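You operate a simulated robot arm through the tools that you are given. There is no shell and no other tool. Be economical: measure what you need, move in short steps, check, and stop when the job is done.

Carry out the task below with a simulated two-armed robot. There is one attempt and no reset: what you move stays moved.

JOB
Ready machine three for a new lot at fast speed, its mark jogged to the top.
Fine: brake lever off, button marked new lot once, yellow gate shut; air knob, chuck, turn-up and air-line levers and the clear button stay.

The check looks at the end state, three seconds after you hand in, the way a careful person would. Anything else that was tipped, shoved, dropped, spilled or broken makes it a failure.

ROBOT AND FRAMES
Two 7-joint arms with two-finger parallel grippers on one trunk, on a base that drives. Base frame: it is fixed to the floor where the robot stands at the start and does not move with it; the origin is under the middle of the robot, x ahead of it, y to its left, z up. Units: mm, rad, N and s.
The left shoulder is at the start at [22, 101, 1450], the right one opposite. With the tool pointing down near the work surface each hand reaches from about 100 to 320 mm from the robot's upright axis, wherever it stands, measured 20 degrees to its own side. Places, roughly: air knob of machine three [500, -1000, 900]; blue button marked clear [-1400, -1000, 1100]; button marked new lot [400, -100, 1100]; chuck lever of machine three [200, -600, 800]; drum of machine three [1000, -1300, 1000]; green button of machine three [500, -900, 800]; grey button of machine three [500, -1000, 800]; lever marked brake [400, -800, 1300]; lever marked turn up [400, -900, 1200]; lever with blue knob [800, 100, 900]; lever with orange knob [600, 0, 900]; lever with teal knob [400, -100, 900]; speed knob of machine three [400, -800, 900]; yellow gate of machine three [900, -1800, 1000]. Payload 2.4 kg a hand.
Tool frame (each hand has its own): the origin (TCP) lies between the finger pads and is the grasp point; the fingertips stand 24 mm ahead of it; z points along the fingers, y is the line along which they close. Largest opening 68 mm; finger width 17, thickness 10; the body of the gripper, 40 by 70 mm, starts 41 mm behind the TCP.
Orientation is told as [roll, pitch, yaw] about the base's x, y, z axes, in that order, counted from this pose: with the fingers straight down and closing along the base's y, the tool's x points along the base's -x, its y along +y and its z along -z.

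CONTROLS
- The arms move only by the tool move_arm. It takes "left_moves", "right_moves" or both (then of equal length, played together; a hand with none holds still); each is a list of rows, each a list of 3 entries, a list of its own where there are three numbers: the shift along the tool's x, y, z in mm, then the turn, a rotation vector about the tool's x, y, z in rad, then the finger opening in mm, from 0 to 68. In form: [[[dx, dy, dz], [ax, ay, az], hand], ...]. A call has 1 to 20 rows; each row is the pose to reach, as a shift and turn from the pose commanded when the call began, along the tool's axes at that moment. A row lasts 0.2 s, in which the tool goes at most 50 mm and 0.15 rad; a call with a longer step from one row to the next is refused whole, and so is a gripper value outside its range. Where a pose cannot be reached the arm comes as near as it can. A force on the tool above 40 N (or 10 N above the force at the start of the call, whichever is more), or a blocked arm, ends the call early, and 0.2 s more pass. Each finger travels about 72 mm/s and halts on what it meets, pressing with about 44 N; the grip force reading is that of the motor and also rises with nothing between the fingers. The clock runs only during rows and for 0.2 s after the last one: add rows that repeat a pose to give the fingers time. It gives the time, the measured TCP pose, the force on the tool (base axes), the opening and the grip force at its end, in the units of the frame above (readings bear some noise), with the torque about the TCP (base axes, N m) and any sound that the robot's microphone picked up.
- Cameras (640 x 400 px; columns grow to the right, rows downward): "scene" is now at [99.3, -29, 1621.2]; the picture's right is [-0.31, -0.95, 0.00], its down [-0.41, 0.13, -0.90] and it looks along [0.86, -0.28, -0.43] (base axes); focal length 214 px, centre (320, 200). "left" rides on the left gripper at [84, -11, -75] in its tool frame; the picture's right is [0.13, 0.99, 0.00], its down [-0.60, 0.08, -0.79] and it looks along [-0.79, 0.10, 0.61] (tool axes); focal length 251 px, centre (320, 200). "right" rides on the right gripper at [84, 11, -75] in its tool frame; the picture's right is [-0.13, 0.99, 0.00], its down [-0.60, -0.08, -0.79] and it looks along [-0.79, -0.10, 0.61] (tool axes); focal length 251 px, centre (320, 200). There is no depth. A picture from a camera that has moved, and an enlarged one, comes with that camera's place and axes in the base frame and with its lens.
- grab_frame(camera): a new picture of that camera. The clock stands still meanwhile.
- raise_lower(by): slides the trunk up (or, below 0, down) by that many mm; the arms and the scene camera ride with it, the base frame stays. It gives what a move gives, with no picture.
- drive_base(legs): drives the robot by 1 to 6 legs, each [ahead, left, turn to the left] in mm, mm and rad, along the robot's own axes; the way and the turn of a leg run together, so that a leg with both is an arc; at most 1500 mm and 3.142 rad a leg. The arms and the cameras ride along, it lands a little off, and it stops where it bumps. It gives what a move gives.
- pan_tilt(pan, tilt): turns the head with the scene camera to pan (to the left, within 1.501 rad either way) and tilt (down, from -0.506 to 1.204), counted from straight ahead of the robot. It gives what a move gives.
- close_up(camera, box): a new picture of the part [left, top, right, bottom] of that camera's present view, enlarged. The clock stands still meanwhile.
- hand_in(): hands the job in; it is judged then, once.

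Work in short steps. Places have to be worked out from the pictures, the camera data and where the tool is seen: move nearer, look again, correct. Check each grasp and each placing, and mend what went wrong. You have 120 turns and 88 pictures in all, those below and enlarged ones among them. Open the grippers and draw the arms clear of the work before you hand the job in, unless the task says otherwise; then end with one line.

The tools are called by a JSON object that holds its "name" and its "arguments". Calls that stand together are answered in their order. move_arm: Moves the arms, as the interface text tells. Its arguments: {"type":"object","properties":{"left_moves":{"type":"array","items":{"type":"array"}},"right_moves":{"type":"array","items":{"type":"array"}}},"required":[]} The other tools are called the same way: raise_lower (by) slides the trunk up or down; drive_base (legs) drives the base; pan_tilt (pan, tilt) turns the head that bears the scene camera; grab_frame (camera) takes a picture; close_up (camera, box) takes an enlarged picture of a part of a camera's view; hand_in () hands the job in.

At the start:

```text
time_s: 0.0
left_ee_pos: [326.3, -1.6, 1565.1]
left_tool_rot: [-0.002, -0.002, 0.002]
left_wrist_force: [0.0, 1.1, -0.4]
left_torque: [0.02, 0.0, 0.01]
left_gripper_width: 67.9
left_gripper_force: 0.0
right_ee_pos: [254.9, -276.1, 1514.5]
right_tool_rot: [0.001, 0.001, -0.002]
right_wrist_force: [0.2, -0.4, 0.0]
right_torque: [0.01, 0.02, 0.01]
right_gripper_width: 68.2
right_gripper_force: 0.1
trunk travel left (down, up): [-663.0, 186.0]
robot x, y, heading: [-2.9, 1.2, 0.001]
head pan, tilt: [-0.312, 0.449]
```

scene: 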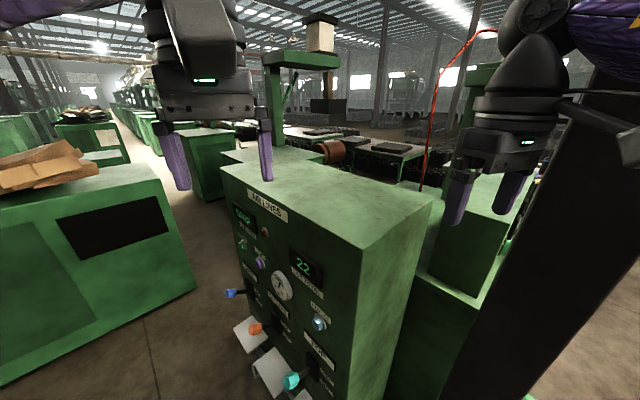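
right: 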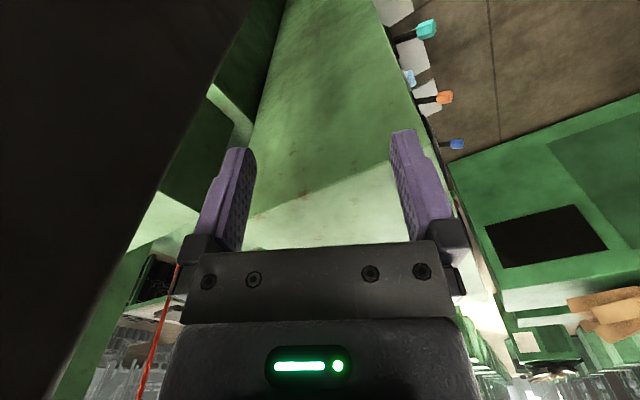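
left: 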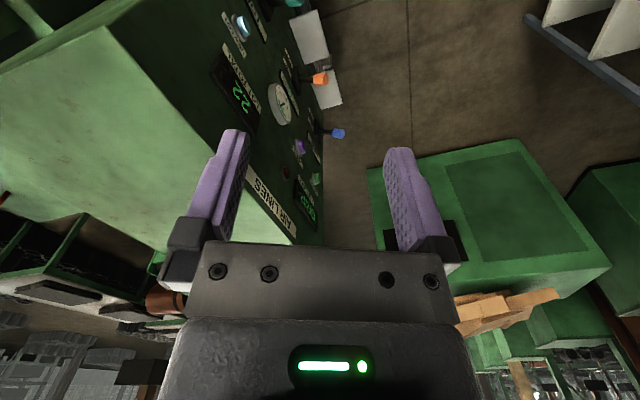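

The first view shows an "AIR LINES" cabinet with displays, buttons and three levers. I enlarge it, then look to the right, where machine three should be.

{"name": "close_up", "arguments": {"camera": "scene", "box": [200, 170, 440, 400]}}

{"name": "pan_tilt", "arguments": {"pan": -1.2, "tilt": 0.45}}

{"name": "grab_frame", "arguments": {"camera": "scene"}}

```text
1.74 times, centred on (320, 285) of scene
camera zoom: at [99.3, -29.0, 1621.2], right [-0.31, -0.95, 0.0], down [-0.41, 0.13, -0.9], along [0.86, -0.28, -0.43], focal length 373 px, centre (320, 52)
```

zoom: 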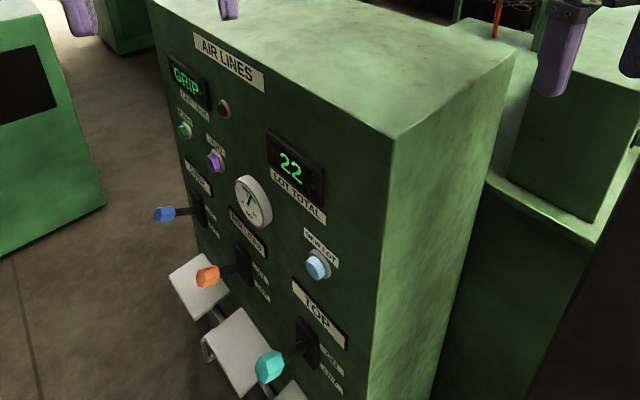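

```text
time_s: 1.2
left_ee_pos: [326.4, -1.9, 1564.3]
left_tool_rot: [-0.001, 0.0, 0.001]
left_wrist_force: [0.2, 0.9, -0.7]
left_torque: [-0.01, -0.04, 0.03]
left_gripper_width: 67.9
left_gripper_force: 0.0
right_ee_pos: [254.6, -276.6, 1514.6]
right_tool_rot: [-0.002, 0.001, 0.0]
right_wrist_force: [0.3, -0.4, 0.4]
right_torque: [0.0, 0.03, -0.02]
right_gripper_width: 68.0
right_gripper_force: 0.0
trunk travel left (down, up): [-663.0, 186.0]
robot x, y, heading: [2.3, 2.0, 0.002]
head pan, tilt: [-1.201, 0.45]
```

```text
83 pictures are left
camera scene: at [45.1, -86.5, 1621.1], right [-0.93, -0.36, 0.0], down [-0.16, 0.41, -0.9], along [0.33, -0.84, -0.44], focal length 214 px, centre (320, 200)
```

scene: 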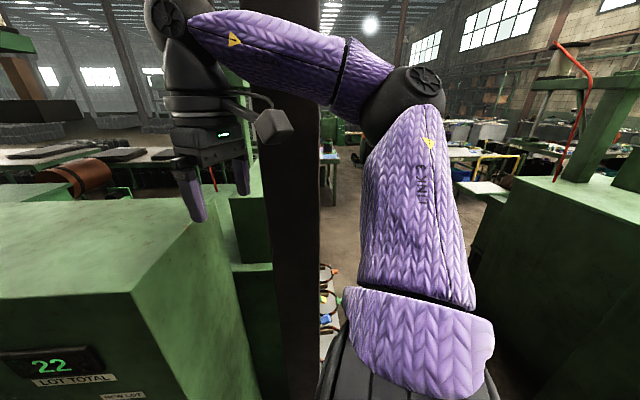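

The robot faces the air-line cabinet, and a dark pillar stands to the right at about [320, -560]. I look further round before driving.

{"name": "pan_tilt", "arguments": {"pan": -1.5, "tilt": 0.9}}

{"name": "grab_frame", "arguments": {"camera": "scene"}}

{"name": "pan_tilt", "arguments": {"pan": 0.0, "tilt": 0.8}}

{"name": "grab_frame", "arguments": {"camera": "scene"}}

```text
time_s: 2.1
left_ee_pos: [326.0, -1.5, 1563.6]
left_tool_rot: [-0.003, -0.002, 0.001]
left_wrist_force: [-0.5, 0.0, 0.0]
left_torque: [-0.03, -0.01, 0.01]
left_gripper_width: 68.2
left_gripper_force: 0.0
right_ee_pos: [256.0, -277.5, 1515.7]
right_tool_rot: [0.003, -0.001, -0.001]
right_wrist_force: [0.2, -0.1, 0.5]
right_torque: [-0.01, -0.02, 0.04]
right_gripper_width: 68.2
right_gripper_force: 0.1
trunk travel left (down, up): [-663.0, 186.0]
robot x, y, heading: [1.2, 3.0, 0.001]
head pan, tilt: [-1.499, 0.901]
```

```text
82 pictures are left
camera scene: at [17.2, -76.2, 1582.9], right [-1.0, -0.07, 0.0], down [-0.06, 0.78, -0.62], along [0.04, -0.62, -0.78], focal length 214 px, centre (320, 200)
```

scene: 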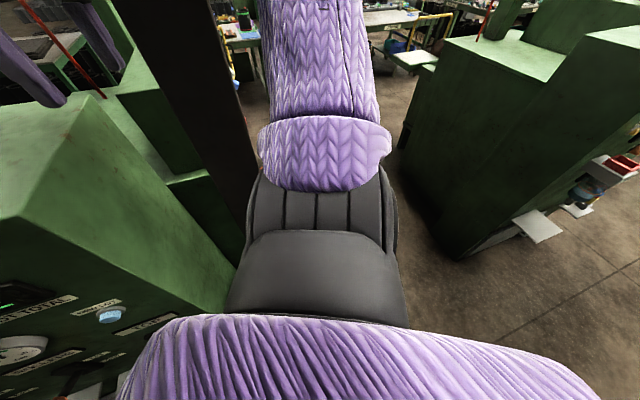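

```text
time_s: 3.7
left_ee_pos: [325.6, -2.5, 1563.7]
left_tool_rot: [-0.002, -0.002, 0.002]
left_wrist_force: [1.3, 0.8, -0.4]
left_torque: [0.03, 0.01, -0.02]
left_gripper_width: 67.9
left_gripper_force: 0.0
right_ee_pos: [256.0, -276.6, 1514.6]
right_tool_rot: [-0.001, 0.0, 0.001]
right_wrist_force: [-0.3, 0.3, -0.5]
right_torque: [0.0, -0.02, 0.03]
right_gripper_width: 68.2
right_gripper_force: 0.0
trunk travel left (down, up): [-663.0, 186.0]
robot x, y, heading: [-2.2, -3.2, -0.001]
head pan, tilt: [0.0, 0.799]
```

```text
81 pictures are left
camera scene: at [92.4, -0.9, 1590.7], right [0.0, -1.0, 0.0], down [-0.72, 0.0, -0.7], along [0.7, 0.0, -0.72], focal length 214 px, centre (320, 200)
```

scene: 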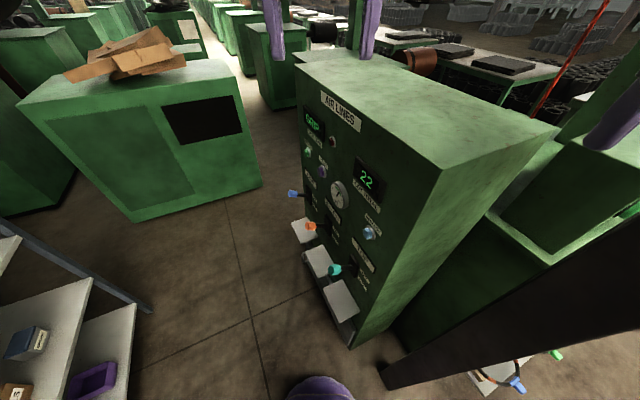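

The passage between the pillar at about [190..350, -400..-550] and the neighbouring machine at about [-900, -900] is roughly 1 m wide. I back off, shift right, then look.

{"name": "drive_base", "arguments": {"legs": [[-350, 0, 0], [0, -400, 0]]}}

{"name": "pan_tilt", "arguments": {"pan": -0.6, "tilt": 0.6}}

{"name": "grab_frame", "arguments": {"camera": "scene"}}

```text
time_s: 8.1
left_ee_pos: [-26.1, -398.8, 1564.8]
left_tool_rot: [-0.002, -0.003, -0.002]
left_wrist_force: [0.7, 0.6, 0.8]
left_torque: [0.01, 0.01, 0.03]
left_gripper_width: 67.7
left_gripper_force: 0.2
right_ee_pos: [-99.0, -673.6, 1515.7]
right_tool_rot: [0.002, -0.001, -0.003]
right_wrist_force: [-0.3, -0.1, 0.1]
right_torque: [0.0, -0.02, 0.03]
right_gripper_width: 68.0
right_gripper_force: 0.1
trunk travel left (down, up): [-663.0, 186.0]
robot x, y, heading: [-355.0, -395.7, 0.001]
head pan, tilt: [0.0, 0.799]
```

```text
time_s: 9.1
left_ee_pos: [-27.2, -398.8, 1564.9]
left_tool_rot: [-0.002, -0.004, 0.0]
left_wrist_force: [0.2, -0.1, 0.0]
left_torque: [0.0, 0.03, -0.01]
left_gripper_width: 68.0
left_gripper_force: 0.1
right_ee_pos: [-98.9, -673.5, 1514.2]
right_tool_rot: [0.0, 0.0, -0.004]
right_wrist_force: [0.4, -0.9, -0.3]
right_torque: [-0.05, 0.02, -0.03]
right_gripper_width: 68.0
right_gripper_force: 0.0
trunk travel left (down, up): [-663.0, 186.0]
robot x, y, heading: [-355.0, -396.2, -0.004]
head pan, tilt: [-0.6, 0.6]
```

```text
80 pictures are left
camera scene: at [-268.6, -446.8, 1607.5], right [-0.57, -0.82, 0.0], down [-0.47, 0.32, -0.82], along [0.68, -0.47, -0.57], focal length 214 px, centre (320, 200)
```

scene: 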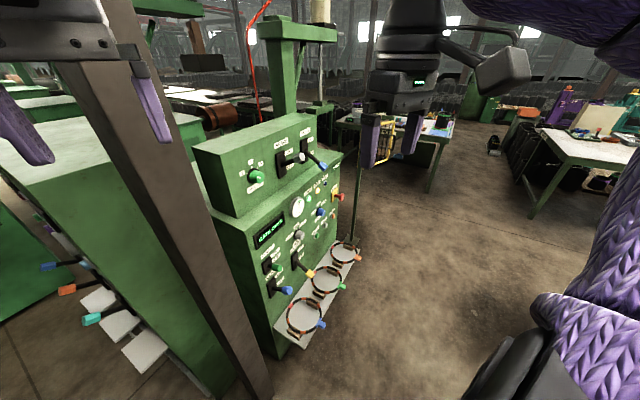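

Machine three's panel is in view; I enlarge it.

{"name": "close_up", "arguments": {"camera": "scene", "box": [220, 120, 380, 220]}}

{"name": "close_up", "arguments": {"camera": "scene", "box": [230, 190, 390, 290]}}

```text
4.00 times, centred on (300, 170) of scene
camera zoom: at [-268.6, -446.8, 1607.5], right [-0.57, -0.82, 0.0], down [-0.47, 0.32, -0.82], along [0.68, -0.47, -0.57], focal length 858 px, centre (400, 320)
```

zoom: 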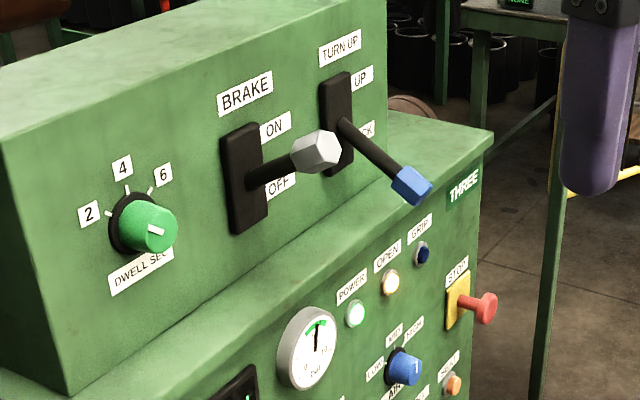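

```text
4.00 times, centred on (310, 240) of scene
camera zoom: at [-268.6, -446.8, 1607.5], right [-0.57, -0.82, 0.0], down [-0.47, 0.32, -0.82], along [0.68, -0.47, -0.57], focal length 858 px, centre (360, 40)
```

zoom: 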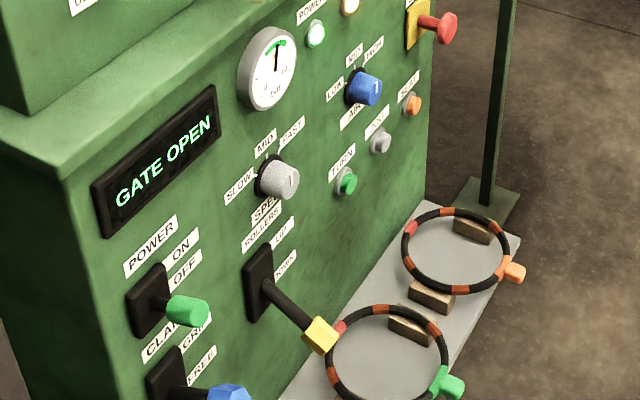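

The status reads "GATE OPEN", the speed knob has SLOW/MID/FAST, and the brake lever seems ON. I drive round to stand in front of this panel, facing it.

{"name": "drive_base", "arguments": {"legs": [[0, -400, 0], [60, -350, 0], [0, 0, 0.46]]}}

{"name": "pan_tilt", "arguments": {"pan": 0.0, "tilt": 0.5}}

{"name": "grab_frame", "arguments": {"camera": "scene"}}

```text
time_s: 14.8
left_ee_pos: [-1.8, -1003.5, 1565.7]
left_tool_rot: [-0.002, -0.003, 0.458]
left_wrist_force: [-0.1, 0.4, -0.2]
left_torque: [0.01, 0.03, 0.01]
left_gripper_width: 68.3
left_gripper_force: 0.1
right_ee_pos: [56.9, -1281.8, 1514.6]
right_tool_rot: [0.001, 0.002, 0.456]
right_wrist_force: [-0.5, -0.5, -0.1]
right_torque: [0.0, 0.0, 0.04]
right_gripper_width: 67.7
right_gripper_force: 0.0
trunk travel left (down, up): [-663.0, 186.0]
robot x, y, heading: [-296.9, -1148.2, 0.452]
head pan, tilt: [-0.6, 0.6]
```

```text
time_s: 15.8
left_ee_pos: [-0.7, -1004.2, 1564.5]
left_tool_rot: [-0.002, -0.001, 0.459]
left_wrist_force: [-0.1, -0.5, -0.4]
left_torque: [-0.02, -0.05, -0.01]
left_gripper_width: 68.0
left_gripper_force: 0.1
right_ee_pos: [56.2, -1283.5, 1514.3]
right_tool_rot: [0.0, 0.002, 0.455]
right_wrist_force: [-0.6, 0.3, -0.2]
right_torque: [0.0, 0.0, -0.02]
right_gripper_width: 68.1
right_gripper_force: 0.1
trunk travel left (down, up): [-663.0, 186.0]
robot x, y, heading: [-292.2, -1144.9, 0.456]
head pan, tilt: [0.0, 0.499]
```

```text
77 pictures are left
camera scene: at [-202.3, -1101.5, 1616.6], right [0.44, -0.9, 0.0], down [-0.43, -0.21, -0.88], along [0.79, 0.39, -0.48], focal length 214 px, centre (320, 200)
```

scene: 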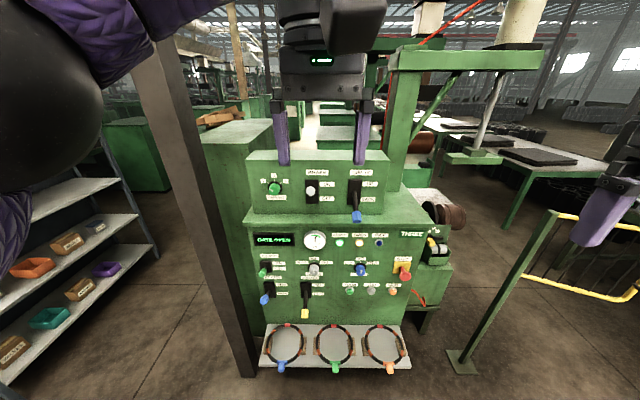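

Good frontal view. I enlarge the panel, the drum, and the gate at the right.

{"name": "close_up", "arguments": {"camera": "scene", "box": [240, 145, 440, 270]}}

{"name": "close_up", "arguments": {"camera": "scene", "box": [330, 220, 430, 300]}}

{"name": "close_up", "arguments": {"camera": "scene", "box": [400, 170, 500, 270]}}

{"name": "pan_tilt", "arguments": {"pan": -0.8, "tilt": 0.4}}

{"name": "grab_frame", "arguments": {"camera": "scene"}}

```text
3.20 times, centred on (340, 208) of scene
camera zoom: at [-202.3, -1101.5, 1616.6], right [0.44, -0.9, 0.0], down [-0.43, -0.21, -0.88], along [0.79, 0.39, -0.48], focal length 686 px, centre (256, 176)
```

zoom: 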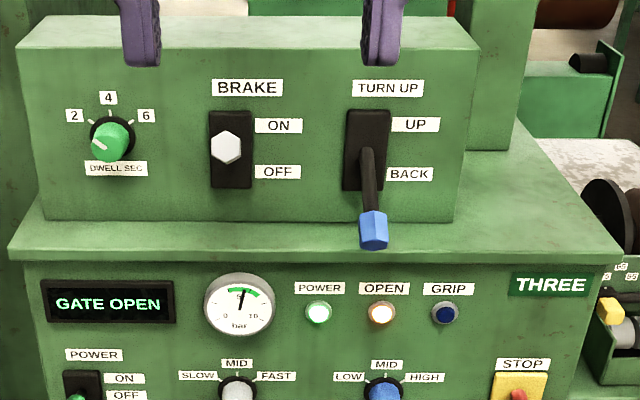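

```text
5.00 times, centred on (380, 260) of scene
camera zoom: at [-202.3, -1101.5, 1616.6], right [0.44, -0.9, 0.0], down [-0.43, -0.21, -0.88], along [0.79, 0.39, -0.48], focal length 1072 px, centre (20, -100)
```

zoom: 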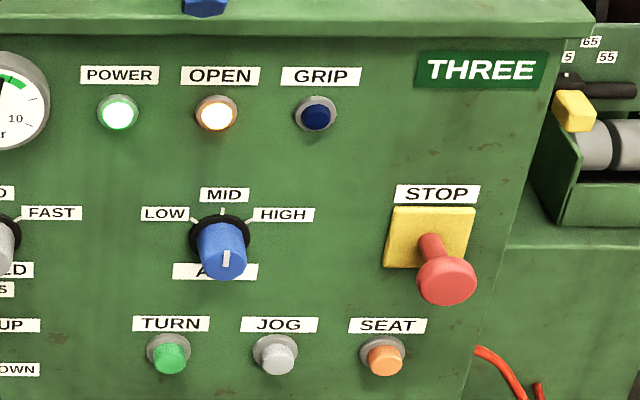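

```text
4.00 times, centred on (450, 220) of scene
camera zoom: at [-202.3, -1101.5, 1616.6], right [0.44, -0.9, 0.0], down [-0.43, -0.21, -0.88], along [0.79, 0.39, -0.48], focal length 858 px, centre (-200, 120)
```

zoom: 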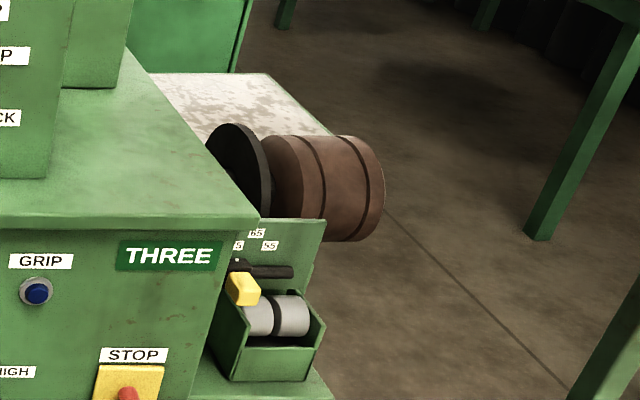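

```text
time_s: 16.9
left_ee_pos: [0.1, -1003.4, 1564.7]
left_tool_rot: [-0.001, -0.001, 0.457]
left_wrist_force: [-0.1, -0.3, -0.2]
left_torque: [0.02, -0.02, -0.03]
left_gripper_width: 67.9
left_gripper_force: 0.1
right_ee_pos: [56.7, -1282.4, 1514.5]
right_tool_rot: [0.0, 0.0, 0.456]
right_wrist_force: [0.7, -1.1, -0.5]
right_torque: [0.01, 0.0, 0.02]
right_gripper_width: 68.0
right_gripper_force: 0.2
trunk travel left (down, up): [-663.0, 186.0]
robot x, y, heading: [-298.3, -1144.9, 0.457]
head pan, tilt: [-0.799, 0.4]
```

```text
73 pictures are left
camera scene: at [-196.8, -1172.6, 1625.8], right [-0.34, -0.94, 0.0], down [-0.37, 0.13, -0.92], along [0.87, -0.31, -0.39], focal length 214 px, centre (320, 200)
```

scene: 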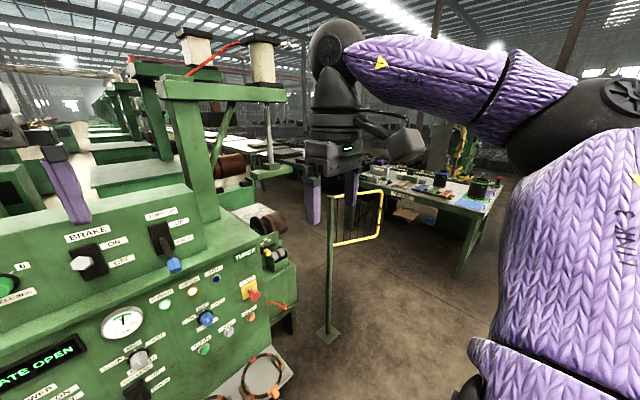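

Brake knob triangulates to about [360, -790, 1299] (lever up = ON), turn-up knob to [422, -937, 1205], and the shelf front is about 135 mm nearer than the knobs. I test pointing both tools forward (turn about tool y by -π/2) in free air, and look at my base.

{"name": "move_arm", "arguments": {"left_moves": [[[0, 0, 0], [0, -0.14, 0], 20], [[0, 0, 0], [0, -0.28, 0], 0], [[0, 0, 0], [0, -0.42, 0], 0], [[0, 0, 0], [0, -0.56, 0], 0], [[0, 0, 0], [0, -0.7, 0], 0], [[0, 0, 0], [0, -0.84, 0], 0], [[0, 0, 0], [0, -0.98, 0], 0], [[0, 0, 0], [0, -1.12, 0], 0], [[0, 0, 0], [0, -1.26, 0], 0], [[0, 0, 0], [0, -1.4, 0], 0], [[0, 0, 0], [0, -1.54, 0], 0]], "right_moves": [[[0, 0, 0], [0, -0.14, 0], 20], [[0, 0, 0], [0, -0.28, 0], 0], [[0, 0, 0], [0, -0.42, 0], 0], [[0, 0, 0], [0, -0.56, 0], 0], [[0, 0, 0], [0, -0.7, 0], 0], [[0, 0, 0], [0, -0.84, 0], 0], [[0, 0, 0], [0, -0.98, 0], 0], [[0, 0, 0], [0, -1.12, 0], 0], [[0, 0, 0], [0, -1.26, 0], 0], [[0, 0, 0], [0, -1.4, 0], 0], [[0, 0, 0], [0, -1.54, 0], 0]]}}

{"name": "pan_tilt", "arguments": {"pan": 0.0, "tilt": 1.1}}

{"name": "grab_frame", "arguments": {"camera": "scene"}}

```text
time_s: 19.3
left_ee_pos: [1.1, -1003.8, 1565.1]
left_tool_rot: [-0.099, -1.541, 0.557]
left_wrist_force: [-0.3, -0.1, -0.7]
left_torque: [0.0, 0.0, 0.03]
left_gripper_width: 0.0
left_gripper_force: 23.7
right_ee_pos: [88.0, -1305.5, 1535.9]
right_tool_rot: [0.0, -1.542, 0.457]
right_wrist_force: [0.0, 0.0, -0.2]
right_torque: [0.0, 0.01, -0.01]
right_gripper_width: 0.1
right_gripper_force: 23.2
right hand out of reach, approached as far as the arm can: row 9, 10, 11
trunk travel left (down, up): [-663.0, 186.0]
robot x, y, heading: [-293.6, -1146.3, 0.456]
head pan, tilt: [-0.799, 0.4]
```

```text
time_s: 20.4
left_ee_pos: [0.3, -1003.4, 1564.7]
left_tool_rot: [-0.07, -1.541, 0.526]
left_wrist_force: [0.7, 0.4, 0.0]
left_torque: [0.0, -0.03, -0.04]
left_gripper_width: 0.1
left_gripper_force: 23.4
right_ee_pos: [87.1, -1304.9, 1535.8]
right_tool_rot: [0.009, -1.539, 0.448]
right_wrist_force: [0.6, 0.5, 0.3]
right_torque: [0.0, 0.02, -0.01]
right_gripper_width: 0.0
right_gripper_force: 23.7
trunk travel left (down, up): [-663.0, 186.0]
robot x, y, heading: [-292.9, -1148.1, 0.459]
head pan, tilt: [0.0, 1.1]
```

```text
72 pictures are left
camera scene: at [-227.3, -1113.7, 1569.0], right [0.44, -0.9, 0.0], down [-0.8, -0.39, -0.45], along [0.41, 0.2, -0.89], focal length 214 px, centre (320, 200)
```

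scene: 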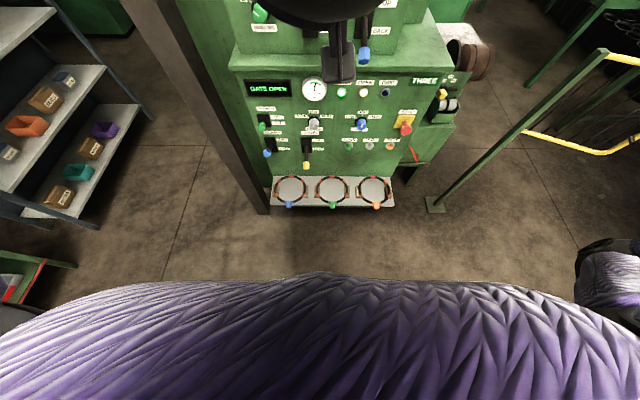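

Forward pointing works. I extend the left hand forward in free air over the machine to find its reach (250 mm).

{"name": "move_arm", "arguments": {"left_moves": [[[0, 0, 50], [0, 0, 0], 0], [[0, 0, 100], [0, 0, 0], 0], [[0, 0, 150], [0, 0, 0], 0], [[0, 0, 200], [0, 0, 0], 0], [[0, 0, 250], [0, 0, 0], 0]]}}

```text
time_s: 21.6
left_ee_pos: [224.9, -894.3, 1557.1]
left_tool_rot: [-0.002, -1.539, 0.457]
left_wrist_force: [-0.5, 0.3, -0.1]
left_torque: [-0.04, -0.02, 0.02]
left_gripper_width: 0.0
left_gripper_force: 23.6
right_ee_pos: [88.2, -1304.5, 1534.5]
right_tool_rot: [0.032, -1.537, 0.425]
right_wrist_force: [0.1, 0.8, -0.1]
right_torque: [0.03, 0.01, 0.01]
right_gripper_width: 0.3
right_gripper_force: 23.1
trunk travel left (down, up): [-663.0, 186.0]
robot x, y, heading: [-293.3, -1147.5, 0.46]
head pan, tilt: [0.0, 1.1]
```

The left hand reaches 575 mm ahead easily. I drive 165 mm closer so the hand can come above the brake knob, and look again.

{"name": "drive_base", "arguments": {"legs": [[165, 0, 0]]}}

{"name": "pan_tilt", "arguments": {"pan": 0.0, "tilt": 0.55}}

{"name": "grab_frame", "arguments": {"camera": "scene"}}

```text
time_s: 23.1
left_ee_pos: [373.4, -821.1, 1557.1]
left_tool_rot: [-0.072, -1.54, 0.527]
left_wrist_force: [-0.4, 0.4, 0.1]
left_torque: [0.0, -0.01, 0.0]
left_gripper_width: 0.1
left_gripper_force: 23.5
right_ee_pos: [237.7, -1230.8, 1534.9]
right_tool_rot: [0.012, -1.54, 0.444]
right_wrist_force: [0.4, -0.1, -0.3]
right_torque: [-0.03, -0.02, -0.01]
right_gripper_width: 0.0
right_gripper_force: 23.7
trunk travel left (down, up): [-663.0, 186.0]
robot x, y, heading: [-145.4, -1075.2, 0.453]
head pan, tilt: [0.0, 1.1]
```

```text
time_s: 24.1
left_ee_pos: [373.3, -821.9, 1557.1]
left_tool_rot: [-0.076, -1.541, 0.533]
left_wrist_force: [-0.5, 0.0, 0.5]
left_torque: [0.0, -0.02, -0.03]
left_gripper_width: 0.2
left_gripper_force: 23.6
right_ee_pos: [236.1, -1229.7, 1534.8]
right_tool_rot: [0.011, -1.537, 0.446]
right_wrist_force: [-0.2, -0.6, 0.3]
right_torque: [0.0, 0.01, 0.02]
right_gripper_width: 0.1
right_gripper_force: 23.7
trunk travel left (down, up): [-663.0, 186.0]
robot x, y, heading: [-144.4, -1073.0, 0.453]
head pan, tilt: [0.0, 0.55]
```

```text
71 pictures are left
camera scene: at [-53.7, -1028.9, 1612.0], right [0.44, -0.9, 0.0], down [-0.47, -0.23, -0.85], along [0.77, 0.37, -0.52], focal length 214 px, centre (320, 200)
```

scene: 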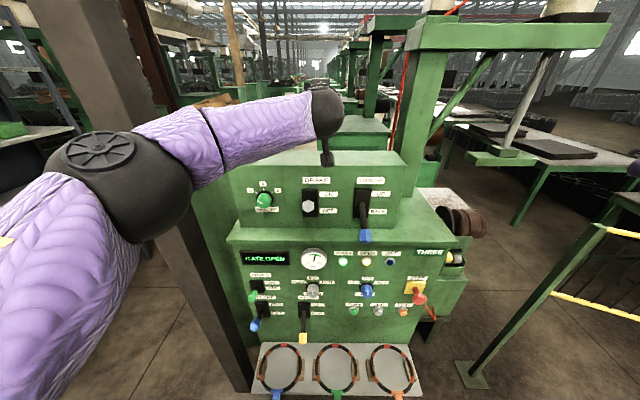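

The knob lies about 30 mm left of and 258 mm below the left hand. I lower the hand to just above it (tool x is down, tool y is left).

{"name": "move_arm", "arguments": {"left_moves": [[[40, 7, -2], [0, 0, 0], 0], [[80, 14, -4], [0, 0, 0], 0], [[120, 21, -6], [0, 0, 0], 0], [[160, 28, -8], [0, 0, 0], 0], [[195, 30, -8], [0, 0, 0], 0]]}}

{"name": "close_up", "arguments": {"camera": "scene", "box": [220, 130, 440, 270]}}

{"name": "grab_frame", "arguments": {"camera": "left"}}

```text
time_s: 25.2
left_ee_pos: [349.6, -805.3, 1365.0]
left_tool_rot: [-0.037, -1.536, 0.499]
left_wrist_force: [0.1, 0.4, 0.6]
left_torque: [0.0, 0.0, -0.01]
left_gripper_width: 0.0
left_gripper_force: 24.1
left hand out of reach, approached as far as the arm can: row 5
right_ee_pos: [237.3, -1230.9, 1534.3]
right_tool_rot: [0.017, -1.538, 0.439]
right_wrist_force: [-0.9, 0.1, 0.0]
right_torque: [-0.02, 0.0, 0.01]
right_gripper_width: 0.1
right_gripper_force: 23.6
trunk travel left (down, up): [-663.0, 186.0]
robot x, y, heading: [-148.0, -1071.3, 0.457]
head pan, tilt: [0.0, 0.55]
```

```text
2.86 times, centred on (330, 200) of scene
camera zoom: at [-53.4, -1029.1, 1612.0], right [0.44, -0.9, 0.0], down [-0.47, -0.23, -0.85], along [0.77, 0.37, -0.52], focal length 613 px, centre (291, 200)
```

zoom: 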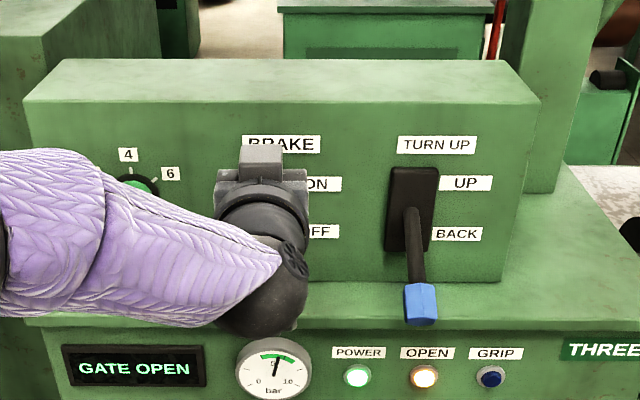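

```text
69 pictures are left
camera left: at [285.4, -850.0, 1282.5], right [-0.45, 0.89, -0.13], down [-0.73, -0.27, 0.63], along [0.52, 0.38, 0.76], focal length 251 px, centre (320, 200)
```

left: 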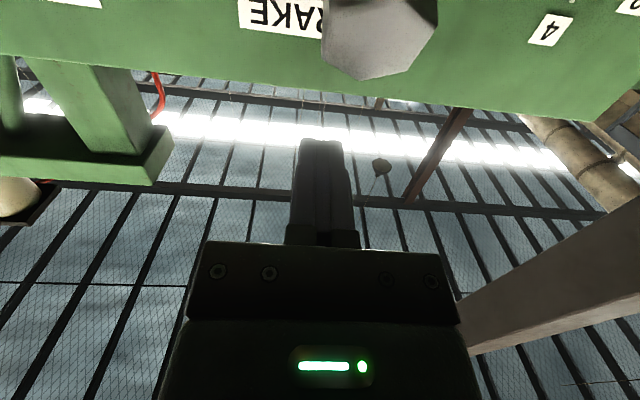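

The arm is near full stretch. I pull the hand back 70 mm, drive 70 mm ahead, which leaves arm room to press down.

{"name": "move_arm", "arguments": {"left_moves": [[[-10, 0, -35], [0, 0, 0], 0], [[-10, 7, -70], [0, 0, 0], 0]]}}

{"name": "drive_base", "arguments": {"legs": [[75, 0, 0]]}}

{"name": "grab_frame", "arguments": {"camera": "left"}}

```text
time_s: 25.9
left_ee_pos: [285.0, -830.8, 1378.7]
left_tool_rot: [-0.101, -1.541, 0.558]
left_wrist_force: [0.9, -0.1, 0.7]
left_torque: [0.04, 0.01, 0.01]
left_gripper_width: 0.1
left_gripper_force: 23.9
right_ee_pos: [236.0, -1230.9, 1534.7]
right_tool_rot: [0.004, -1.542, 0.454]
right_wrist_force: [-0.4, -0.5, 0.8]
right_torque: [0.0, -0.03, 0.02]
right_gripper_width: 0.1
right_gripper_force: 23.8
trunk travel left (down, up): [-663.0, 186.0]
robot x, y, heading: [-143.5, -1073.4, 0.455]
head pan, tilt: [0.0, 0.55]
```

```text
time_s: 26.9
left_ee_pos: [354.0, -795.6, 1377.8]
left_tool_rot: [-0.07, -1.54, 0.527]
left_wrist_force: [0.9, 0.0, 0.4]
left_torque: [-0.02, -0.02, 0.02]
left_gripper_width: 0.1
left_gripper_force: 23.6
right_ee_pos: [307.4, -1198.0, 1533.7]
right_tool_rot: [0.01, -1.537, 0.448]
right_wrist_force: [0.4, 0.5, 0.0]
right_torque: [0.01, 0.0, -0.01]
right_gripper_width: 0.0
right_gripper_force: 22.8
trunk travel left (down, up): [-663.0, 186.0]
robot x, y, heading: [-78.8, -1037.1, 0.456]
head pan, tilt: [0.0, 0.55]
```

```text
68 pictures are left
camera left: at [288.6, -840.3, 1294.7], right [-0.44, 0.89, -0.13], down [-0.73, -0.27, 0.63], along [0.52, 0.37, 0.77], focal length 251 px, centre (320, 200)
```

left: 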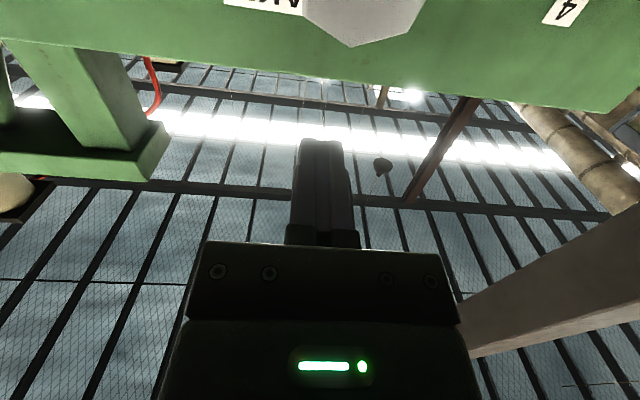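

Knob about [341, -803, 1304], right under the fingers, slightly behind TCP. I back off 12 mm and press down gently in small rows.

{"name": "move_arm", "arguments": {"left_moves": [[[20, 0, -14], [0, 0, 0], 0], [[40, 0, -14], [0, 0, 0], 0], [[55, 0, -14], [0, 0, 0], 0], [[70, 0, -14], [0, 0, 0], 0], [[85, 0, -14], [0, 0, 0], 0], [[100, 0, -14], [0, 0, 0], 0], [[115, 0, -14], [0, 0, 0], 0], [[130, 0, -12], [0, 0, 0], 0], [[140, 0, -8], [0, 0, 0], 0], [[148, 0, -4], [0, 0, 0], 0]]}}

{"name": "close_up", "arguments": {"camera": "scene", "box": [220, 130, 440, 270]}}

```text
time_s: 29.1
left_ee_pos: [349.0, -853.3, 1288.1]
left_tool_rot: [-0.059, -1.54, 0.519]
left_wrist_force: [-0.9, -0.2, -0.4]
left_torque: [0.01, -0.01, -0.02]
left_gripper_width: 0.2
left_gripper_force: 23.6
left hand out of reach, approached as far as the arm can: row 1, 2, 3, 4, 5, 6, 7, 8, 9, 10
right_ee_pos: [304.4, -1198.4, 1534.0]
right_tool_rot: [0.012, -1.539, 0.445]
right_wrist_force: [-0.2, -0.3, 0.3]
right_torque: [0.01, 0.04, 0.0]
right_gripper_width: 0.0
right_gripper_force: 23.7
trunk travel left (down, up): [-663.0, 186.0]
robot x, y, heading: [-80.7, -1039.8, 0.454]
head pan, tilt: [0.0, 0.55]
```

```text
2.86 times, centred on (330, 200) of scene
camera zoom: at [14.3, -995.8, 1612.1], right [0.44, -0.9, 0.0], down [-0.47, -0.23, -0.85], along [0.77, 0.37, -0.52], focal length 613 px, centre (291, 200)
```

zoom: 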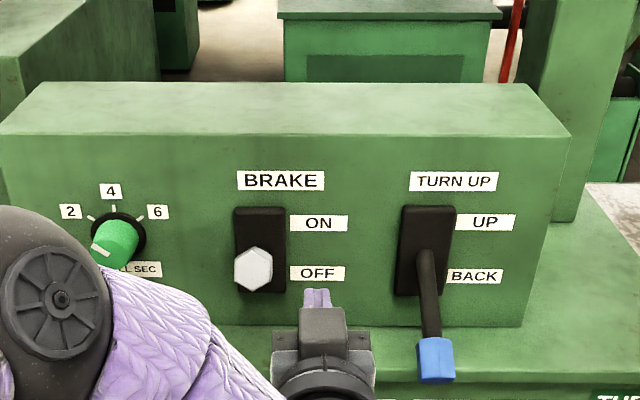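

The arm drifted right at its low limit and missed the knob; the brake is still ON. I raise the hand well clear and then lower the trunk so the hand works near shoulder height.

{"name": "move_arm", "arguments": {"left_moves": [[[-50, 0, 0], [0, 0, 0], 0], [[-100, 0, 0], [0, 0, 0], 0], [[-150, 0, 0], [0, 0, 0], 0], [[-200, 0, 0], [0, 0, 0], 0], [[-240, 0, 0], [0, 0, 0], 0]]}}

{"name": "raise_lower", "arguments": {"by": -130}}

```text
time_s: 30.3
left_ee_pos: [356.7, -850.1, 1526.6]
left_tool_rot: [-0.045, -1.54, 0.501]
left_wrist_force: [0.9, 0.3, 0.1]
left_torque: [-0.02, -0.03, -0.03]
left_gripper_width: 0.0
left_gripper_force: 24.2
right_ee_pos: [305.1, -1199.1, 1535.4]
right_tool_rot: [0.008, -1.54, 0.451]
right_wrist_force: [0.7, 0.4, 0.1]
right_torque: [0.01, 0.02, -0.03]
right_gripper_width: 0.2
right_gripper_force: 23.8
trunk travel left (down, up): [-663.0, 186.0]
robot x, y, heading: [-79.2, -1040.6, 0.454]
head pan, tilt: [0.0, 0.55]
```

```text
time_s: 31.9
left_ee_pos: [355.2, -850.6, 1396.5]
left_tool_rot: [-0.074, -1.54, 0.528]
left_wrist_force: [-0.1, 0.0, -0.2]
left_torque: [0.01, 0.03, 0.01]
left_gripper_width: 0.0
left_gripper_force: 23.2
right_ee_pos: [305.3, -1198.8, 1405.9]
right_tool_rot: [0.008, -1.537, 0.45]
right_wrist_force: [-0.4, 0.1, 0.1]
right_torque: [0.0, -0.02, 0.01]
right_gripper_width: 0.0
right_gripper_force: 24.0
trunk travel left (down, up): [-533.0, 316.0]
robot x, y, heading: [-76.9, -1040.2, 0.455]
head pan, tilt: [0.0, 0.55]
```

Now the hand is 92 mm above and 49 mm right of the knob. I move left above it and check.

{"name": "move_arm", "arguments": {"left_moves": [[[0, 25, 5], [0, 0, 0], 0], [[15, 49, 10], [0, 0, 0], 0], [[30, 49, 10], [0, 0, 0], 0]]}}

{"name": "grab_frame", "arguments": {"camera": "left"}}

```text
time_s: 32.7
left_ee_pos: [343.9, -802.8, 1365.8]
left_tool_rot: [-0.087, -1.541, 0.543]
left_wrist_force: [0.6, 0.0, -0.4]
left_torque: [-0.03, -0.03, 0.0]
left_gripper_width: 0.3
left_gripper_force: 23.9
right_ee_pos: [305.5, -1198.1, 1405.4]
right_tool_rot: [0.016, -1.537, 0.442]
right_wrist_force: [0.1, -0.6, -0.3]
right_torque: [-0.02, 0.0, 0.03]
right_gripper_width: 0.2
right_gripper_force: 24.0
trunk travel left (down, up): [-533.0, 316.0]
robot x, y, heading: [-76.4, -1039.0, 0.454]
head pan, tilt: [0.0, 0.55]
```

```text
66 pictures are left
camera left: at [278.1, -846.6, 1283.1], right [-0.44, 0.89, -0.13], down [-0.73, -0.27, 0.63], along [0.52, 0.37, 0.77], focal length 251 px, centre (320, 200)
```

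left: 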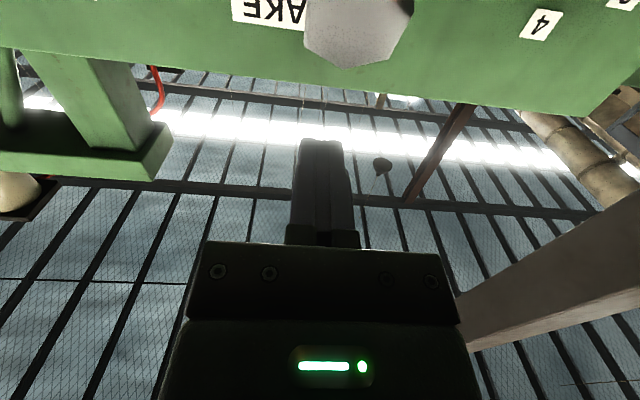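

The knob sits right under the fingers. I press down in small rows and check the readings.

{"name": "move_arm", "arguments": {"left_moves": [[[20, 0, -2], [0, 0, 0], 0], [[35, 0, -4], [0, 0, 0], 0], [[50, 0, -6], [0, 0, 0], 0], [[65, 0, -8], [0, 0, 0], 0], [[80, 0, -8], [0, 0, 0], 0], [[95, 0, -8], [0, 0, 0], 0], [[110, 0, -4], [0, 0, 0], 0], [[122, 0, 0], [0, 0, 0], 0], [[132, 0, 4], [0, 0, 0], 0]]}}

{"name": "close_up", "arguments": {"camera": "scene", "box": [220, 90, 440, 230]}}

```text
time_s: 34.7
left_ee_pos: [342.5, -804.4, 1236.6]
left_tool_rot: [-0.096, -1.547, 0.555]
left_wrist_force: [-3.5, -3.0, 11.7]
left_torque: [0.07, -0.22, 0.06]
left_gripper_width: 0.0
left_gripper_force: 23.6
right_ee_pos: [303.9, -1200.1, 1406.6]
right_tool_rot: [0.023, -1.538, 0.44]
right_wrist_force: [0.2, 0.1, 0.3]
right_torque: [0.01, 0.0, -0.01]
right_gripper_width: 0.1
right_gripper_force: 23.3
trunk travel left (down, up): [-533.0, 316.0]
robot x, y, heading: [-78.0, -1037.0, 0.458]
head pan, tilt: [0.0, 0.55]
```

```text
2.86 times, centred on (330, 160) of scene
camera zoom: at [17.7, -994.3, 1482.3], right [0.44, -0.9, 0.0], down [-0.47, -0.23, -0.85], along [0.77, 0.38, -0.52], focal length 613 px, centre (291, 314)
```

zoom: 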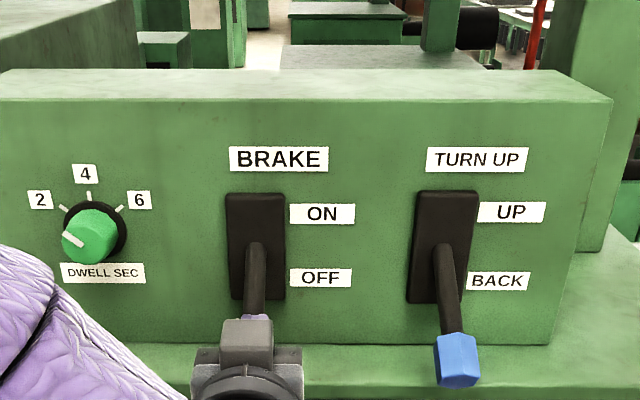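

The lever has swung down to OFF, with 12 N on the finger. A few mm more, then back off upward to see that it stays.

{"name": "move_arm", "arguments": {"left_moves": [[[8, 0, 2], [0, 0, 0], 0], [[14, 0, 4], [0, 0, 0], 0], [[-20, 0, -10], [0, 0, 0], 0], [[-60, 0, -50], [0, 0, 0], 0], [[-100, 0, -100], [0, 0, 0], 0]]}}

{"name": "close_up", "arguments": {"camera": "scene", "box": [220, 90, 440, 230]}}

```text
refused: row 4 steps farther than a row can; nothing moved
```

```text
2.86 times, centred on (330, 160) of scene
camera zoom: at [17.7, -994.3, 1482.3], right [0.44, -0.9, 0.0], down [-0.47, -0.23, -0.85], along [0.77, 0.38, -0.52], focal length 613 px, centre (291, 314)
```

zoom: 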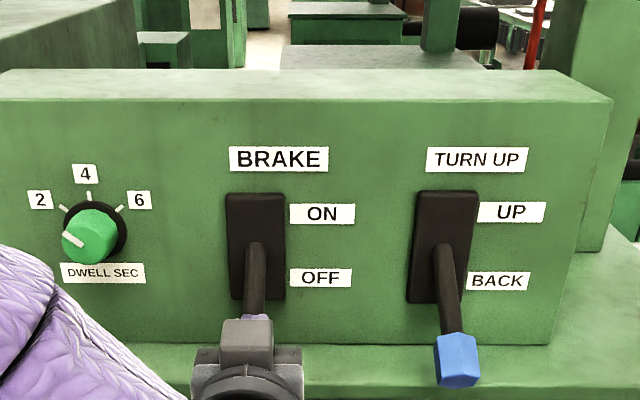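

That step was too long; I repeat with shorter rows.

{"name": "move_arm", "arguments": {"left_moves": [[[8, 0, 2], [0, 0, 0], 0], [[14, 0, 4], [0, 0, 0], 0], [[-20, 0, -10], [0, 0, 0], 0], [[-50, 0, -40], [0, 0, 0], 0], [[-80, 0, -75], [0, 0, 0], 0], [[-110, 0, -110], [0, 0, 0], 0]]}}

{"name": "grab_frame", "arguments": {"camera": "scene"}}

```text
time_s: 35.1
left_ee_pos: [343.6, -806.0, 1235.6]
left_tool_rot: [-0.481, -1.564, 0.945]
left_wrist_force: [-14.1, -5.6, 17.2]
left_torque: [0.22, -0.22, 0.03]
left_gripper_width: 0.0
left_gripper_force: 23.5
left hand out of reach, approached as far as the arm can: row 2
right_ee_pos: [301.3, -1202.5, 1406.4]
right_tool_rot: [0.011, -1.541, 0.451]
right_wrist_force: [0.4, -0.1, -0.1]
right_torque: [-0.02, -0.03, 0.03]
right_gripper_width: 0.0
right_gripper_force: 23.7
trunk travel left (down, up): [-533.0, 316.0]
robot x, y, heading: [-75.7, -1037.5, 0.455]
head pan, tilt: [0.0, 0.55]
stopped in row 2 (left hand): the force on the tool passed its limit at 44 N (the readings are from after the stop); the commanded pose is now the measured one
```

```text
63 pictures are left
camera scene: at [14.7, -995.5, 1482.3], right [0.44, -0.9, 0.0], down [-0.47, -0.23, -0.85], along [0.77, 0.38, -0.52], focal length 214 px, centre (320, 200)
```

scene: 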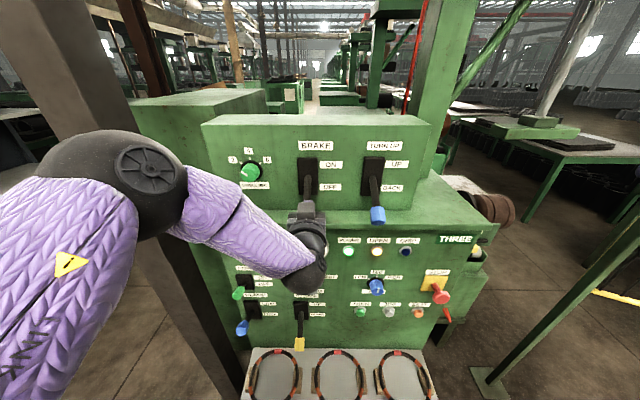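

Lever is at its stop. I retract the hand up and back.

{"name": "move_arm", "arguments": {"left_moves": [[[-25, 0, -8], [0, 0, 0], 0], [[-60, 0, -40], [0, 0, 0], 0], [[-90, 0, -75], [0, 0, 0], 0], [[-120, 0, -110], [0, 0, 0], 0]]}}

{"name": "grab_frame", "arguments": {"camera": "scene"}}

```text
time_s: 36.1
left_ee_pos: [247.2, -851.5, 1353.2]
left_tool_rot: [-0.176, -1.553, 0.637]
left_wrist_force: [0.3, -0.1, 0.9]
left_torque: [-0.04, -0.01, 0.0]
left_gripper_width: 0.0
left_gripper_force: 23.3
right_ee_pos: [304.3, -1197.6, 1405.6]
right_tool_rot: [0.006, -1.538, 0.453]
right_wrist_force: [-0.1, 0.2, -0.1]
right_torque: [0.01, -0.01, -0.04]
right_gripper_width: 0.0
right_gripper_force: 23.8
trunk travel left (down, up): [-533.0, 316.0]
robot x, y, heading: [-78.8, -1037.3, 0.455]
head pan, tilt: [0.0, 0.55]
```

```text
62 pictures are left
camera scene: at [18.6, -993.2, 1482.0], right [0.44, -0.9, 0.0], down [-0.47, -0.23, -0.85], along [0.77, 0.37, -0.52], focal length 214 px, centre (320, 200)
```

scene: 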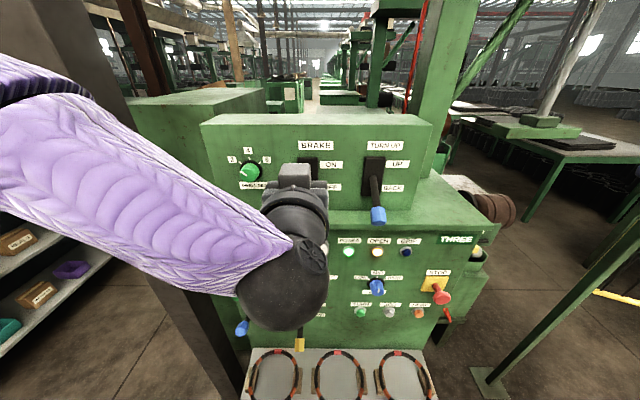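

Brake to be re-checked later. Speed knob triangulates to about [376, -786, 941], JOG to [498, -1016, 775]. I lower the trunk 330 mm so the hands work at that height.

{"name": "raise_lower", "arguments": {"by": -330}}

{"name": "pan_tilt", "arguments": {"pan": 0.0, "tilt": 0.3}}

{"name": "grab_frame", "arguments": {"camera": "scene"}}

```text
time_s: 39.4
left_ee_pos: [248.8, -852.5, 1023.4]
left_tool_rot: [-0.223, -1.554, 0.688]
left_wrist_force: [-0.1, -0.5, -0.3]
left_torque: [0.0, 0.01, 0.02]
left_gripper_width: 0.0
left_gripper_force: 23.7
right_ee_pos: [346.8, -1179.0, 1037.4]
right_tool_rot: [0.008, -1.391, 0.452]
right_wrist_force: [-0.9, 0.2, 0.6]
right_torque: [0.02, 0.01, 0.03]
right_gripper_width: 0.2
right_gripper_force: 23.2
trunk travel left (down, up): [-203.0, 646.0]
robot x, y, heading: [-75.3, -1039.1, 0.459]
head pan, tilt: [0.0, 0.55]
```

```text
time_s: 40.2
left_ee_pos: [249.7, -851.2, 1024.4]
left_tool_rot: [-0.216, -1.553, 0.679]
left_wrist_force: [-0.5, -0.5, 0.0]
left_torque: [-0.01, -0.01, 0.03]
left_gripper_width: 0.1
left_gripper_force: 23.1
right_ee_pos: [346.6, -1179.5, 1036.9]
right_tool_rot: [0.008, -1.395, 0.454]
right_wrist_force: [0.2, 0.2, 0.3]
right_torque: [0.02, -0.03, 0.0]
right_gripper_width: 0.0
right_gripper_force: 23.5
trunk travel left (down, up): [-203.0, 646.0]
robot x, y, heading: [-76.4, -1040.3, 0.451]
head pan, tilt: [0.0, 0.3]
```

```text
61 pictures are left
camera scene: at [70.6, -967.9, 1171.7], right [0.44, -0.9, 0.0], down [-0.27, -0.13, -0.95], along [0.86, 0.42, -0.3], focal length 214 px, centre (320, 200)
```

scene: 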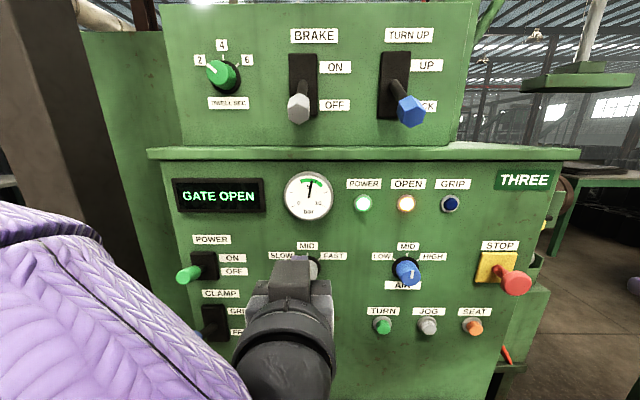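

Brake lever is at OFF. The hand hides the speed knob; I shift it left and take a close-up.

{"name": "move_arm", "arguments": {"left_moves": [[[0, 40, -20], [0, 0, 0], 40], [[0, 80, -40], [0, 0, 0], 68], [[0, 120, -50], [0, 0, 0], 68]]}}

{"name": "close_up", "arguments": {"camera": "scene", "box": [260, 220, 500, 370]}}

```text
time_s: 41.0
left_ee_pos: [228.0, -750.9, 1066.3]
left_tool_rot: [-0.162, -1.555, 0.624]
left_wrist_force: [-0.2, -0.4, 1.1]
left_torque: [-0.03, -0.03, -0.01]
left_gripper_width: 67.9
left_gripper_force: 0.1
left hand out of reach, approached as far as the arm can: row 1, 2, 3
right_ee_pos: [346.4, -1179.1, 1037.7]
right_tool_rot: [0.003, -1.393, 0.458]
right_wrist_force: [-0.6, -0.1, 0.5]
right_torque: [0.01, -0.02, 0.04]
right_gripper_width: 0.0
right_gripper_force: 23.5
trunk travel left (down, up): [-203.0, 646.0]
robot x, y, heading: [-79.7, -1040.3, 0.452]
head pan, tilt: [0.0, 0.3]
```

```text
2.67 times, centred on (380, 295) of scene
camera zoom: at [70.0, -967.5, 1171.8], right [0.44, -0.9, 0.0], down [-0.27, -0.13, -0.96], along [0.86, 0.42, -0.3], focal length 572 px, centre (160, -53)
```

zoom: 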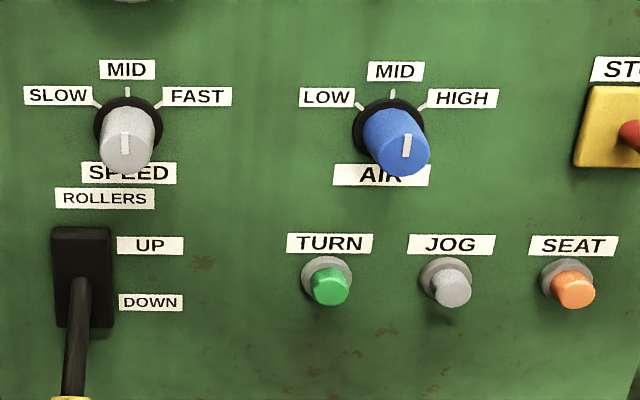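

Speed is at MID; FAST lies about 58° clockwise. Knob tip at about [375, -790, 908], diameter about 43 mm; JOG tip at about [498, -1016, 772]. I centre the hand laterally in front of the knob, then lower the trunk 140 mm more.

{"name": "move_arm", "arguments": {"left_moves": [[[0, -40, -10], [0, 0, 0], 68], [[0, -80, -20], [0, 0, 0], 68], [[0, -95, -20], [0, 0, 0], 68]]}}

{"name": "raise_lower", "arguments": {"by": -140}}

{"name": "grab_frame", "arguments": {"camera": "left"}}

{"name": "grab_frame", "arguments": {"camera": "scene"}}

```text
time_s: 41.8
left_ee_pos: [253.7, -846.6, 1067.5]
left_tool_rot: [-0.229, -1.553, 0.694]
left_wrist_force: [-0.2, 0.4, 0.4]
left_torque: [0.0, 0.0, -0.03]
left_gripper_width: 68.0
left_gripper_force: 0.0
right_ee_pos: [346.8, -1179.6, 1039.0]
right_tool_rot: [0.007, -1.392, 0.454]
right_wrist_force: [0.2, -0.1, 0.5]
right_torque: [0.0, -0.01, 0.01]
right_gripper_width: 0.1
right_gripper_force: 23.5
trunk travel left (down, up): [-203.0, 646.0]
robot x, y, heading: [-73.4, -1039.9, 0.456]
head pan, tilt: [0.0, 0.3]
```

```text
time_s: 43.4
left_ee_pos: [254.3, -846.7, 928.4]
left_tool_rot: [-0.233, -1.553, 0.695]
left_wrist_force: [-0.3, 0.1, -0.1]
left_torque: [-0.01, 0.0, -0.04]
left_gripper_width: 68.1
left_gripper_force: 0.1
right_ee_pos: [376.6, -1167.1, 865.7]
right_tool_rot: [0.009, -1.271, 0.455]
right_wrist_force: [-0.5, 0.6, -1.4]
right_torque: [0.02, 0.03, 0.01]
right_gripper_width: 0.0
right_gripper_force: 23.0
trunk travel left (down, up): [-63.0, 786.0]
robot x, y, heading: [-77.7, -1040.7, 0.461]
head pan, tilt: [0.0, 0.3]
```

```text
59 pictures are left
camera left: at [190.1, -889.8, 844.0], right [-0.45, 0.89, -0.13], down [-0.74, -0.28, 0.62], along [0.51, 0.37, 0.78], focal length 251 px, centre (320, 200)
```

left: 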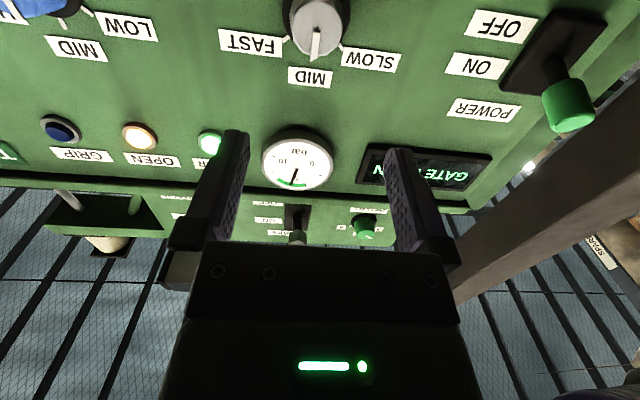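

```text
58 pictures are left
camera scene: at [109.9, -948.6, 1027.5], right [0.44, -0.9, 0.0], down [-0.27, -0.13, -0.96], along [0.86, 0.42, -0.3], focal length 214 px, centre (320, 200)
```

scene: 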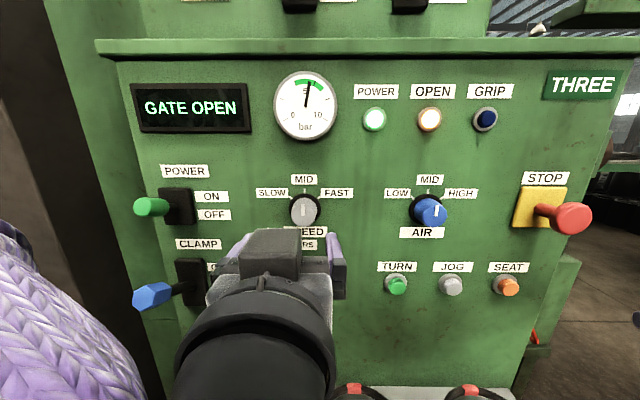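

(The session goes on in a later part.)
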